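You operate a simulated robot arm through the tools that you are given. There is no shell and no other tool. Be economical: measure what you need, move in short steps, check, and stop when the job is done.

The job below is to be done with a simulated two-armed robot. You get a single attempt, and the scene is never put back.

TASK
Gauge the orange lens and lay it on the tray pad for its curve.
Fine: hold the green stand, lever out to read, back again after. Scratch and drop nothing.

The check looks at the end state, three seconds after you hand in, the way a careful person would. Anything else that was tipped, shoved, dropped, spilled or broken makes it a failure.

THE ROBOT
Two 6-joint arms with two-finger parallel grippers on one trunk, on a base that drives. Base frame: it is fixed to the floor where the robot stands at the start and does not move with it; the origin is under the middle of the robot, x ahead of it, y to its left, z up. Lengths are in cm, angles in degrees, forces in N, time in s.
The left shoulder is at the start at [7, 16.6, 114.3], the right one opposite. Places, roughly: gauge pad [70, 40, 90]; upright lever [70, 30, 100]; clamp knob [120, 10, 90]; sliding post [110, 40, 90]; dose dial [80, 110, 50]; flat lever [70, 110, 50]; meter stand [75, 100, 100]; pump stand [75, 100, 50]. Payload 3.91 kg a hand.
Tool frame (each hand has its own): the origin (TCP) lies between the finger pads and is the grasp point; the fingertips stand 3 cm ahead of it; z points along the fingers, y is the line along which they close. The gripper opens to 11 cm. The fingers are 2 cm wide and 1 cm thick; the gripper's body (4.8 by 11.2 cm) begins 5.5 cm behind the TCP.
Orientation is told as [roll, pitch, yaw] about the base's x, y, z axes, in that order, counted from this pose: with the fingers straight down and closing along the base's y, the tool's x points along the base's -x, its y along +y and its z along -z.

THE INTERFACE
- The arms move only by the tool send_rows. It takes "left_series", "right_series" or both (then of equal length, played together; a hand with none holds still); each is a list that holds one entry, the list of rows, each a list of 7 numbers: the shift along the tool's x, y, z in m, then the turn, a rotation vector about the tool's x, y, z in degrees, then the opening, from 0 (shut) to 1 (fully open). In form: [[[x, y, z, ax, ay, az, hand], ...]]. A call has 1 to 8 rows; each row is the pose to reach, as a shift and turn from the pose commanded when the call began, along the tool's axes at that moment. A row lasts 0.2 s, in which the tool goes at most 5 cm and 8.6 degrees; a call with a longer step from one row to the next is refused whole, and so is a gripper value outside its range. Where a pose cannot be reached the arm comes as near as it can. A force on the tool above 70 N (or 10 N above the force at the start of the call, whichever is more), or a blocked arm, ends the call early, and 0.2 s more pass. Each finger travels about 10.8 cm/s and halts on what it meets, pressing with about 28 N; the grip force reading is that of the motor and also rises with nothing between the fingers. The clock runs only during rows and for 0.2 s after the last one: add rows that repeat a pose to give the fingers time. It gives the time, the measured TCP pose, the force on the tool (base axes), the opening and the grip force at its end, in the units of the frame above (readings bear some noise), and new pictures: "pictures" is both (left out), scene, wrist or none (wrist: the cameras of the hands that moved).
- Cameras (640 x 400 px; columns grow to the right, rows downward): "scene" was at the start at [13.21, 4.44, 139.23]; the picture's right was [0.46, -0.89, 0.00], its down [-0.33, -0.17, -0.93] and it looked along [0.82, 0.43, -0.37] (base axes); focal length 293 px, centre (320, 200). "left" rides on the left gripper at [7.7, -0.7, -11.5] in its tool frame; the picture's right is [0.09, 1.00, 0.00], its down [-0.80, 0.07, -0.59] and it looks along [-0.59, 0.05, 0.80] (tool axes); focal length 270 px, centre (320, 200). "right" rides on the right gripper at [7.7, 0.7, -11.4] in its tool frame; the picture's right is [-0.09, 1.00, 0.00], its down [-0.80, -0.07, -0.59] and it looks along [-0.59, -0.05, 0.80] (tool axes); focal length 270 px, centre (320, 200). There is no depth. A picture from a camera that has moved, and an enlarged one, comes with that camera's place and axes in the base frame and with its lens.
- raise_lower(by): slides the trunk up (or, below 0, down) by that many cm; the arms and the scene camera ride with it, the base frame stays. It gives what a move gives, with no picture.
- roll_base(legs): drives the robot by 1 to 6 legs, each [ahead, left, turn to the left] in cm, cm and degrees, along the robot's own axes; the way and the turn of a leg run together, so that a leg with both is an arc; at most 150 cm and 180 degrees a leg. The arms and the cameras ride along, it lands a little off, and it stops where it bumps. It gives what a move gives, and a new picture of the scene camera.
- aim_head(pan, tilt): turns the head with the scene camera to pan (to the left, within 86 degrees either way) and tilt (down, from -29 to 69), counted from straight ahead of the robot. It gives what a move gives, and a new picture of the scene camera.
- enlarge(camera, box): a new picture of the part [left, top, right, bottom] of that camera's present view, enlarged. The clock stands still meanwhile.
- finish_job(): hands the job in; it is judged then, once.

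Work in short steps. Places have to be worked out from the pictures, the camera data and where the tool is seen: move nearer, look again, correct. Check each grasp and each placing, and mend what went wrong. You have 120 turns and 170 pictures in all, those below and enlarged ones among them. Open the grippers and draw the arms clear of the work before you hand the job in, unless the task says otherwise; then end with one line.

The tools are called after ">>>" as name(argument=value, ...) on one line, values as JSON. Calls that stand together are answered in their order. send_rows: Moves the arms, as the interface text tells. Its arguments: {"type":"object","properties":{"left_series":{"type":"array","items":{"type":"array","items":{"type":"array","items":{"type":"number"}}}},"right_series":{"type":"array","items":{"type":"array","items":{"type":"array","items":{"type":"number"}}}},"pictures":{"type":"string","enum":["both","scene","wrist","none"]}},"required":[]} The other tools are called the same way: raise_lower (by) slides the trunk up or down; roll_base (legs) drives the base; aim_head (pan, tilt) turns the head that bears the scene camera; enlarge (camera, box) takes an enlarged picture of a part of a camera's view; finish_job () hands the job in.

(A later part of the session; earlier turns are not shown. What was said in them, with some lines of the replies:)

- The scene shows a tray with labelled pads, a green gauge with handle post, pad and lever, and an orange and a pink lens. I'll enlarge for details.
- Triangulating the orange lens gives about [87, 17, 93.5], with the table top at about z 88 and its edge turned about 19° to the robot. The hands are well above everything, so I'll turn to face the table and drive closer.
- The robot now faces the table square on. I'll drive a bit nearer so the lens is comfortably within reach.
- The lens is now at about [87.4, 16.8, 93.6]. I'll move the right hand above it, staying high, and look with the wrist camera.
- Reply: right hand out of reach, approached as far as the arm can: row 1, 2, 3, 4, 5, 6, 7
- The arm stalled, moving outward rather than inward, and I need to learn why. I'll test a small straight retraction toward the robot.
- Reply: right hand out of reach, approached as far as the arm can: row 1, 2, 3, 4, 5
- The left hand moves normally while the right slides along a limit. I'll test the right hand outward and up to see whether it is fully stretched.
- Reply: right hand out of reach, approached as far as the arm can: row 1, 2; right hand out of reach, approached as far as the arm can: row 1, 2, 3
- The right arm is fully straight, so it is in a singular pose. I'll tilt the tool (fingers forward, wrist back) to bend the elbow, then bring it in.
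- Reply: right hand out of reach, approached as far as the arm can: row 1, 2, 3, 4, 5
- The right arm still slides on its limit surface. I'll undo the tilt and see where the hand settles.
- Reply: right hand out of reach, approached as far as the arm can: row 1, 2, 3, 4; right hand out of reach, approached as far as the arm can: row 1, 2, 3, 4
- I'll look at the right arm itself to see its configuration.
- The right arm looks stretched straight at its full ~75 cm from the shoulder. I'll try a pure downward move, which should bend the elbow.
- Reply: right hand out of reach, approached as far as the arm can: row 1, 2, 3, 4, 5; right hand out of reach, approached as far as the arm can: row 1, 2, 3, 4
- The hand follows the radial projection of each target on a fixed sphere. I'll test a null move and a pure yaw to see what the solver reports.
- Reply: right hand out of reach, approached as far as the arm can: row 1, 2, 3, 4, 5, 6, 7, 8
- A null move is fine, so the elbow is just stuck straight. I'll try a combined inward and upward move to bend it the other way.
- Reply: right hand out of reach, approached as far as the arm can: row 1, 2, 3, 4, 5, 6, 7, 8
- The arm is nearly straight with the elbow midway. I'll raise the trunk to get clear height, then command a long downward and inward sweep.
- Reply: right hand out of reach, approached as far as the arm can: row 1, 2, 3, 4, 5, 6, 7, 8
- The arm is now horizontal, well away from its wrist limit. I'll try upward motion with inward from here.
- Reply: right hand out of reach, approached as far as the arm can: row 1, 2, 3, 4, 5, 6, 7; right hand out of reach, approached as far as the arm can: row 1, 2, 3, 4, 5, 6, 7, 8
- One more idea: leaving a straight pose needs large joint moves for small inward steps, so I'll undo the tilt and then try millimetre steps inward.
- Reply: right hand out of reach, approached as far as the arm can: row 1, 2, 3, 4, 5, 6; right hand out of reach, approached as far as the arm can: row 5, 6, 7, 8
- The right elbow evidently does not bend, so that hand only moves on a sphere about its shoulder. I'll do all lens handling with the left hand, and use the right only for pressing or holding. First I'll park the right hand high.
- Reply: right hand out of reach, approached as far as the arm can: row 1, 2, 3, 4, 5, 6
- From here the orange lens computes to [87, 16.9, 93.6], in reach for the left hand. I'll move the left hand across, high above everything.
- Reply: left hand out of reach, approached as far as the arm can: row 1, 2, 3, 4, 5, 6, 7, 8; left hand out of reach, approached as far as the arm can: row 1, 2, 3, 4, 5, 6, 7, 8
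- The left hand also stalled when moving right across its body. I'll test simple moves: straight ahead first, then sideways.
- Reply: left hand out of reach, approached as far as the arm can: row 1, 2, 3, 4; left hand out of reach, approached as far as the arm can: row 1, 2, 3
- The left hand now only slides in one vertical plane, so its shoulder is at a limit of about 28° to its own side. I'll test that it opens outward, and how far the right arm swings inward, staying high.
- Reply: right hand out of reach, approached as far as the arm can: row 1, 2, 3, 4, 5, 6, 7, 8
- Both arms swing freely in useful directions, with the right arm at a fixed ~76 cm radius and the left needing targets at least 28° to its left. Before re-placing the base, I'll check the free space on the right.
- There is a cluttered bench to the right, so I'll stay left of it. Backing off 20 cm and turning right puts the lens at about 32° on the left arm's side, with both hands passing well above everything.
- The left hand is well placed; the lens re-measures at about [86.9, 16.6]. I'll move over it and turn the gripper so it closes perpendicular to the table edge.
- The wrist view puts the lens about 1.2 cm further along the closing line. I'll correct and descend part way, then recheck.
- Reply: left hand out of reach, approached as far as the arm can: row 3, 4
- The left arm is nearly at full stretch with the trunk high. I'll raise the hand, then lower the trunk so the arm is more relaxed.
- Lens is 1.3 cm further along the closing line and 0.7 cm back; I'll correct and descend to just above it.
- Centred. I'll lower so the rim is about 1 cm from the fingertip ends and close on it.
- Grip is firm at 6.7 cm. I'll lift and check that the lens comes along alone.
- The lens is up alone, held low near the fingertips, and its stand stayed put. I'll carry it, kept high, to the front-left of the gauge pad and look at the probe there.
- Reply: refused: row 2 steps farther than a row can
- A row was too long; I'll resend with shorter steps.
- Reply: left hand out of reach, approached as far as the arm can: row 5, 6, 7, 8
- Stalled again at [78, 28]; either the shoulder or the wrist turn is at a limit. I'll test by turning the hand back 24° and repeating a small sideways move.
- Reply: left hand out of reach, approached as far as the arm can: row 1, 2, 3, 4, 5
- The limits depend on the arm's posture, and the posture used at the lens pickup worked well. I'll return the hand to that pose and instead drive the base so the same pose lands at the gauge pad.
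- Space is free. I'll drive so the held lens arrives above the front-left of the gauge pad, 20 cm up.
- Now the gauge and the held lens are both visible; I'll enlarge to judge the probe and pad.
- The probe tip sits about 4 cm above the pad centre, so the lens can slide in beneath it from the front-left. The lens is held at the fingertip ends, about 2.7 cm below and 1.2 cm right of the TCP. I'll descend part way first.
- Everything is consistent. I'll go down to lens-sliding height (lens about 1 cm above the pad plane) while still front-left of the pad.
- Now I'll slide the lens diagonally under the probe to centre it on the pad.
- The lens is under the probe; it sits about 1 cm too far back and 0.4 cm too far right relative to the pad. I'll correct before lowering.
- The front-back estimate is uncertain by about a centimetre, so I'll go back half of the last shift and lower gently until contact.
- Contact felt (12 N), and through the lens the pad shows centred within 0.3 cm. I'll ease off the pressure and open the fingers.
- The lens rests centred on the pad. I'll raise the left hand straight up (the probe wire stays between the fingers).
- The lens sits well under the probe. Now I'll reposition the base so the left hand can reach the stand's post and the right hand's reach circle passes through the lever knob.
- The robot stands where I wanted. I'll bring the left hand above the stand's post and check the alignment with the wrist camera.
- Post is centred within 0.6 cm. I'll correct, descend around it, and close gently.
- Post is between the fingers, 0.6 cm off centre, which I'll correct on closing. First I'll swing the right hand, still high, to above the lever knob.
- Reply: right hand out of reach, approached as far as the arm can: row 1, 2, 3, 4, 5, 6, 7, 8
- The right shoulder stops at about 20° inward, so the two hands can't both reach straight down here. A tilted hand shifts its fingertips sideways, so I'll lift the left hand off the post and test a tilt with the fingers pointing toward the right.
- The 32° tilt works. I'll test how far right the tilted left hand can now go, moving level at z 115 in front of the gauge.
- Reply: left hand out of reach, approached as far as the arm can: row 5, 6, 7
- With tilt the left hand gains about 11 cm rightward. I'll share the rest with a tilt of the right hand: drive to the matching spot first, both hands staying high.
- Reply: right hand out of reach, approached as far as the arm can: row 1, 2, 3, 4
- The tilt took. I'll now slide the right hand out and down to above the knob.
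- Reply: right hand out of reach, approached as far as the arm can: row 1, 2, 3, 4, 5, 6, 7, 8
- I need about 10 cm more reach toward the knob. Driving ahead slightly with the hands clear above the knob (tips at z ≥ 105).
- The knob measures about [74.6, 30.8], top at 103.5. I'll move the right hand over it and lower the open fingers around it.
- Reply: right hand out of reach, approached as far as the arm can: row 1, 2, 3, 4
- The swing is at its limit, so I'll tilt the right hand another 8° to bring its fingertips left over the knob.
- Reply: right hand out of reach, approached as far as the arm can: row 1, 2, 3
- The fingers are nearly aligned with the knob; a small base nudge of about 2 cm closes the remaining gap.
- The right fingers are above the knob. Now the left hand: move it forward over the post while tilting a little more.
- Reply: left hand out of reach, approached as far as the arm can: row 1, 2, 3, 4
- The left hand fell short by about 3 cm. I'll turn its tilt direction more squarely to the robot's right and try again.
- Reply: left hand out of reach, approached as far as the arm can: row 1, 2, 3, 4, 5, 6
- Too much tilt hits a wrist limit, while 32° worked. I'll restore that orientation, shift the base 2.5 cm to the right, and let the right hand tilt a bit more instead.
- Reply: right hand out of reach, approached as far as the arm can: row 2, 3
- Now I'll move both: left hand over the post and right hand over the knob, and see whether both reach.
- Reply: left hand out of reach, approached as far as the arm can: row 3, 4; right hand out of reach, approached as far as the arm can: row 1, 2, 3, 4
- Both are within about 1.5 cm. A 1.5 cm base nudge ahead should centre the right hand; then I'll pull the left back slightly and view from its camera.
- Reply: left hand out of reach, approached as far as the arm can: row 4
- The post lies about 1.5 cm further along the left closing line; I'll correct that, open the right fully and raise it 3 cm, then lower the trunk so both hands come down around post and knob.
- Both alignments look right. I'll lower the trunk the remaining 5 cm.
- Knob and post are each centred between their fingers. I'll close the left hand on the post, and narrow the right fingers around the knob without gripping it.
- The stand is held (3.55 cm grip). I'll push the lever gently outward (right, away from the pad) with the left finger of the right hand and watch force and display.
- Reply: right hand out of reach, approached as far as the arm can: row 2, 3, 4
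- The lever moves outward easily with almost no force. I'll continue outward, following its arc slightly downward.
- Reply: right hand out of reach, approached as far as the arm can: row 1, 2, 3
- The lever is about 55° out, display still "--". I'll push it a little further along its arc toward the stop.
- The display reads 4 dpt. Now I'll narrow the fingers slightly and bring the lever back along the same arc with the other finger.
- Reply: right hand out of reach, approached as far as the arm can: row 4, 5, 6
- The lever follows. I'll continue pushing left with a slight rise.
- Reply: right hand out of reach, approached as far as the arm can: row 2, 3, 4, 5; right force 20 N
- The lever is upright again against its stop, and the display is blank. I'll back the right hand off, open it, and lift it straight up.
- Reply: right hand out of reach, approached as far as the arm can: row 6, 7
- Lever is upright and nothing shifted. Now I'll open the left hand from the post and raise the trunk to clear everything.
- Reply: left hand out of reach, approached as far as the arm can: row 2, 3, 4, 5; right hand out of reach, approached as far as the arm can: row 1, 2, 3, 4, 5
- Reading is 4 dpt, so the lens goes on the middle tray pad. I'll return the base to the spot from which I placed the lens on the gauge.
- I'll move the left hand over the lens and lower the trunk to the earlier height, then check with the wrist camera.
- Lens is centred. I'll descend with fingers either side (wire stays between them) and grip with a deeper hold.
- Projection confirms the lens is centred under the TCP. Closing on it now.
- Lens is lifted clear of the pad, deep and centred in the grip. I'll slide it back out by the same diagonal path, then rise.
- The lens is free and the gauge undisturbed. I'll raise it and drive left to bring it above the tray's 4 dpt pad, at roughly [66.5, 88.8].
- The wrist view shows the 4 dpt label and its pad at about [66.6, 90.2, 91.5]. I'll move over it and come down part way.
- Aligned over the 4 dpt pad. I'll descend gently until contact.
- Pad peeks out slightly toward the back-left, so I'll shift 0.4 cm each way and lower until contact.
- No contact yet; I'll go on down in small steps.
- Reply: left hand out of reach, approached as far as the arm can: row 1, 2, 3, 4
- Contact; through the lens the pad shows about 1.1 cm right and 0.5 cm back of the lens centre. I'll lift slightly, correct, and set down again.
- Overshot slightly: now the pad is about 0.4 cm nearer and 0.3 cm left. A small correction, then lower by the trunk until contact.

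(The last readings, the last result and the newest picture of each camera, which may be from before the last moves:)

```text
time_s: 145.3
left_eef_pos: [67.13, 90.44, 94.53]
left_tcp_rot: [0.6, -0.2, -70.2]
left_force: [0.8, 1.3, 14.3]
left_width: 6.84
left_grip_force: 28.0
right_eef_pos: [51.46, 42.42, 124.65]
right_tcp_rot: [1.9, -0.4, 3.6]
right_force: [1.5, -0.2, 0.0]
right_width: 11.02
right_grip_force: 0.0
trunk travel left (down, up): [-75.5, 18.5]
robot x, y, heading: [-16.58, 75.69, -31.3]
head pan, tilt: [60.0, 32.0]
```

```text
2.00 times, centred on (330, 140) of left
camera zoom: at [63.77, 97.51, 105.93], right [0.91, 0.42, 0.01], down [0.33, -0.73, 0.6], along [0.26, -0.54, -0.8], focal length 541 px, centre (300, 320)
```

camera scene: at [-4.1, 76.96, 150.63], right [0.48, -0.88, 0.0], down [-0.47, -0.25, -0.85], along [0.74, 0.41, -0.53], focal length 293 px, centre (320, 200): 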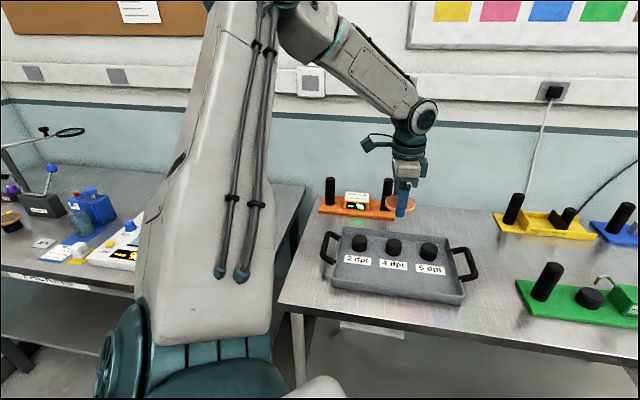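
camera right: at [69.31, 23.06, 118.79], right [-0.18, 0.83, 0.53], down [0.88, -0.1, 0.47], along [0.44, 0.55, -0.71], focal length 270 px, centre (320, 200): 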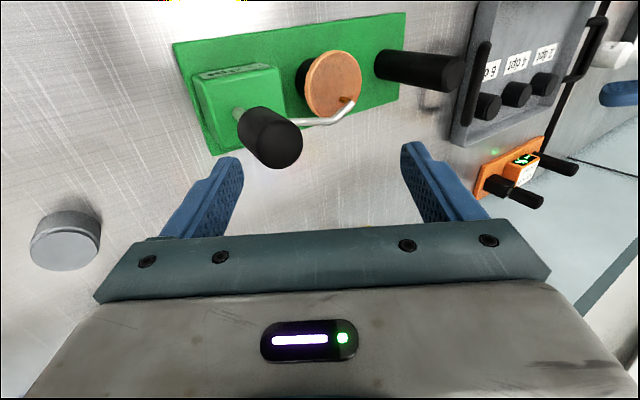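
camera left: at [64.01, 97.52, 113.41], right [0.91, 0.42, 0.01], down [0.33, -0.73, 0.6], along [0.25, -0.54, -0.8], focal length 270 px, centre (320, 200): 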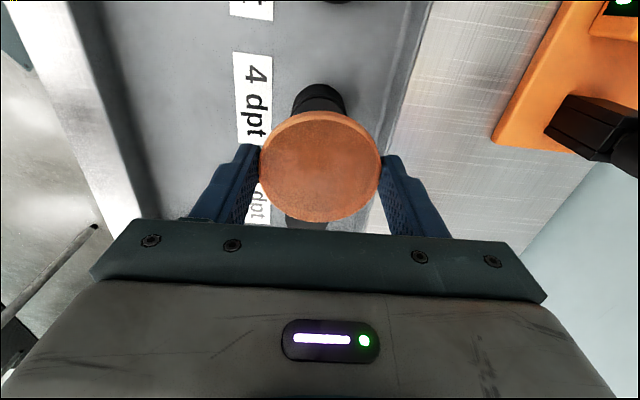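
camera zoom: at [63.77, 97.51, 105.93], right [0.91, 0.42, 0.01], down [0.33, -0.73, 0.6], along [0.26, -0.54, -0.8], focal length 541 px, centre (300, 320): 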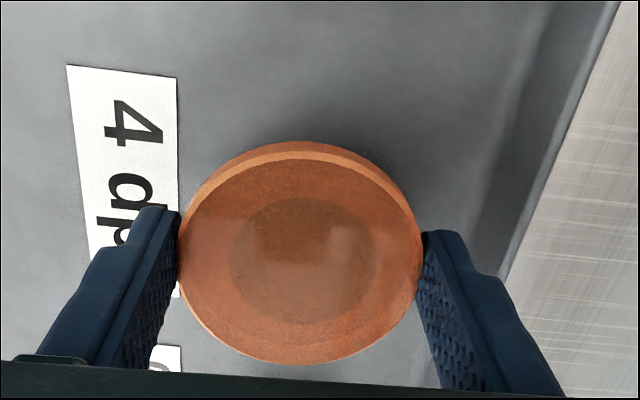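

Contact with the pad centred under the lens. I'll relieve the pressure and open the fingers.

>>> send_rows(left_series=[[[0, 0, -0.002, 0, 0, 0, 0.4], [0, 0, -0.003, 0, 0, 0, 0.4], [0, 0, -0.003, 0, 0, 0, 0.63], [0, 0, -0.003, 0, 0, 0, 0.7], [0, 0, -0.003, 0, 0, 0, 0.8], [0, 0, -0.003, 0, 0, 0, 0.85], [0, 0, -0.003, 0, 0, 0, 0.85]]], pictures="none")

>>> send_rows(left_series=[[[0, 0, -0.03, 0, 0, 0, 0.85], [0, 0, -0.07, 0, 0, 0, 0.9], [0, 0, -0.11, 0, 0, 0, 1], [0, 0, -0.15, 0, 0, 0, 1], [0, 0, -0.19, 0, 0, 0, 1]]], pictures="wrist")

>>> enlarge(camera="scene", box=[330, 190, 480, 310])

```text
time_s: 146.9
left_eef_pos: [67.24, 90.38, 94.52]
left_tcp_rot: [0.3, 0.0, -70.2]
left_force: [0.7, 0.5, 0.2]
left_width: 9.35
left_grip_force: 0.0
right_eef_pos: [51.73, 42.4, 124.37]
right_tcp_rot: [2.0, -0.2, 3.7]
right_force: [0.1, 0.3, -0.1]
right_width: 11.01
right_grip_force: 0.0
trunk travel left (down, up): [-75.5, 18.5]
robot x, y, heading: [-16.49, 75.07, -31.4]
head pan, tilt: [60.0, 32.0]
```

```text
time_s: 148.1
left_eef_pos: [66.67, 90.53, 113.66]
left_tcp_rot: [0.4, -0.1, -70.2]
left_force: [0.8, 0.0, 0.4]
left_width: 11.0
left_grip_force: 0.1
right_eef_pos: [51.46, 42.4, 124.61]
right_tcp_rot: [2.0, -0.3, 3.6]
right_force: [-1.7, 0.6, 0.0]
right_width: 11.0
right_grip_force: 0.0
trunk travel left (down, up): [-75.5, 18.5]
robot x, y, heading: [-16.27, 75.0, -31.2]
head pan, tilt: [60.0, 32.0]
camera left: at [63.39, 97.55, 125.09], right [0.91, 0.42, 0.01], down [0.33, -0.73, 0.6], along [0.26, -0.54, -0.8], focal length 270 px, centre (320, 200)
```

left: 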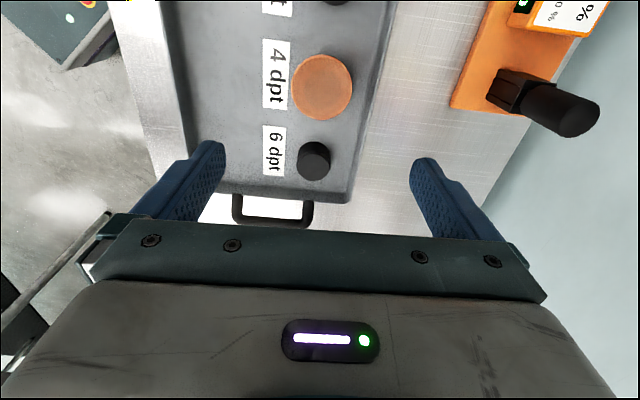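

```text
3.33 times, centred on (405, 250) of scene
camera zoom: at [-4.37, 77.14, 149.35], right [0.48, -0.88, 0.0], down [-0.46, -0.25, -0.85], along [0.75, 0.41, -0.53], focal length 976 px, centre (37, 33)
```

zoom: 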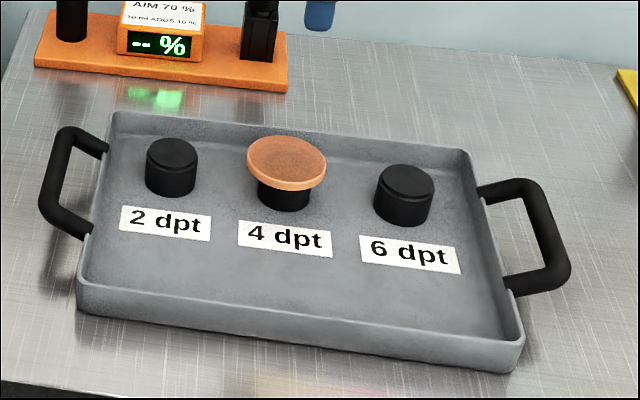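

The lens rests centred on the 4 dpt pad. I'll pull the left hand back clear of the table and take a last look at the gauge.

>>> send_rows(left_series=[[[0, -0.04, 0, 0, 0, 0, 1], [0, -0.08, 0, 0, 0, 0, 1], [0, -0.12, 0, 0, 0, 0, 1], [0, -0.16, 0, 0, 0, 0, 1], [0, -0.2, 0, 0, 0, 0, 1]]], pictures="none")

>>> aim_head(pan=45, tilt=32)

```text
time_s: 149.3
left_eef_pos: [48.02, 83.65, 113.53]
left_tcp_rot: [0.6, -0.1, -70.2]
left_force: [0.3, -0.2, -0.2]
left_width: 11.0
left_grip_force: 0.0
right_eef_pos: [51.4, 42.37, 124.51]
right_tcp_rot: [2.0, -0.3, 3.6]
right_force: [0.4, -0.1, 0.1]
right_width: 10.98
right_grip_force: 0.1
trunk travel left (down, up): [-75.5, 18.5]
robot x, y, heading: [-16.02, 75.52, -31.3]
head pan, tilt: [60.0, 32.0]
```

```text
time_s: 150.0
left_eef_pos: [48.38, 83.81, 113.26]
left_tcp_rot: [0.5, -0.1, -70.2]
left_force: [0.2, 0.8, 0.3]
left_width: 10.97
left_grip_force: 0.0
right_eef_pos: [51.76, 42.47, 124.39]
right_tcp_rot: [2.0, 0.0, 3.6]
right_force: [-0.7, 0.5, -0.8]
right_width: 11.01
right_grip_force: 0.1
trunk travel left (down, up): [-75.5, 18.5]
robot x, y, heading: [-16.4, 75.35, -31.3]
head pan, tilt: [45.0, 32.0]
camera scene: at [-3.31, 74.96, 149.33], right [0.24, -0.97, 0.0], down [-0.52, -0.12, -0.85], along [0.82, 0.2, -0.53], focal length 293 px, centre (320, 200)
```

scene: 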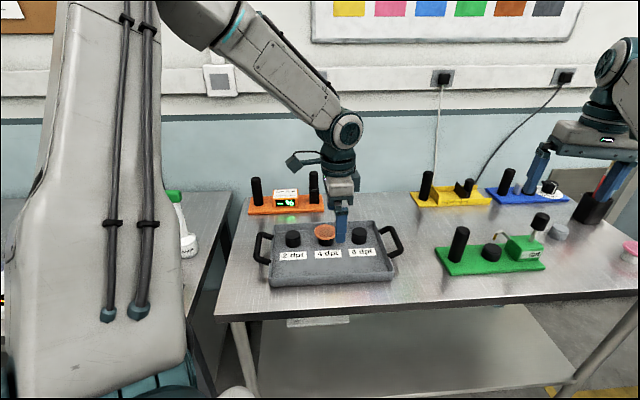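

Everything is in order: the lens is on the 4 dpt pad, the gauge's lever is upright, both hands are open and clear. I'm handing in.

>>> finish_job()

```text
The job is handed in.
```

The orange lens read 4 dpt on the gauge and now lies centred on the tray's 4 dpt pad. The lever is back upright, the stand is where it was, and both hands are open and drawn back clear of the work.
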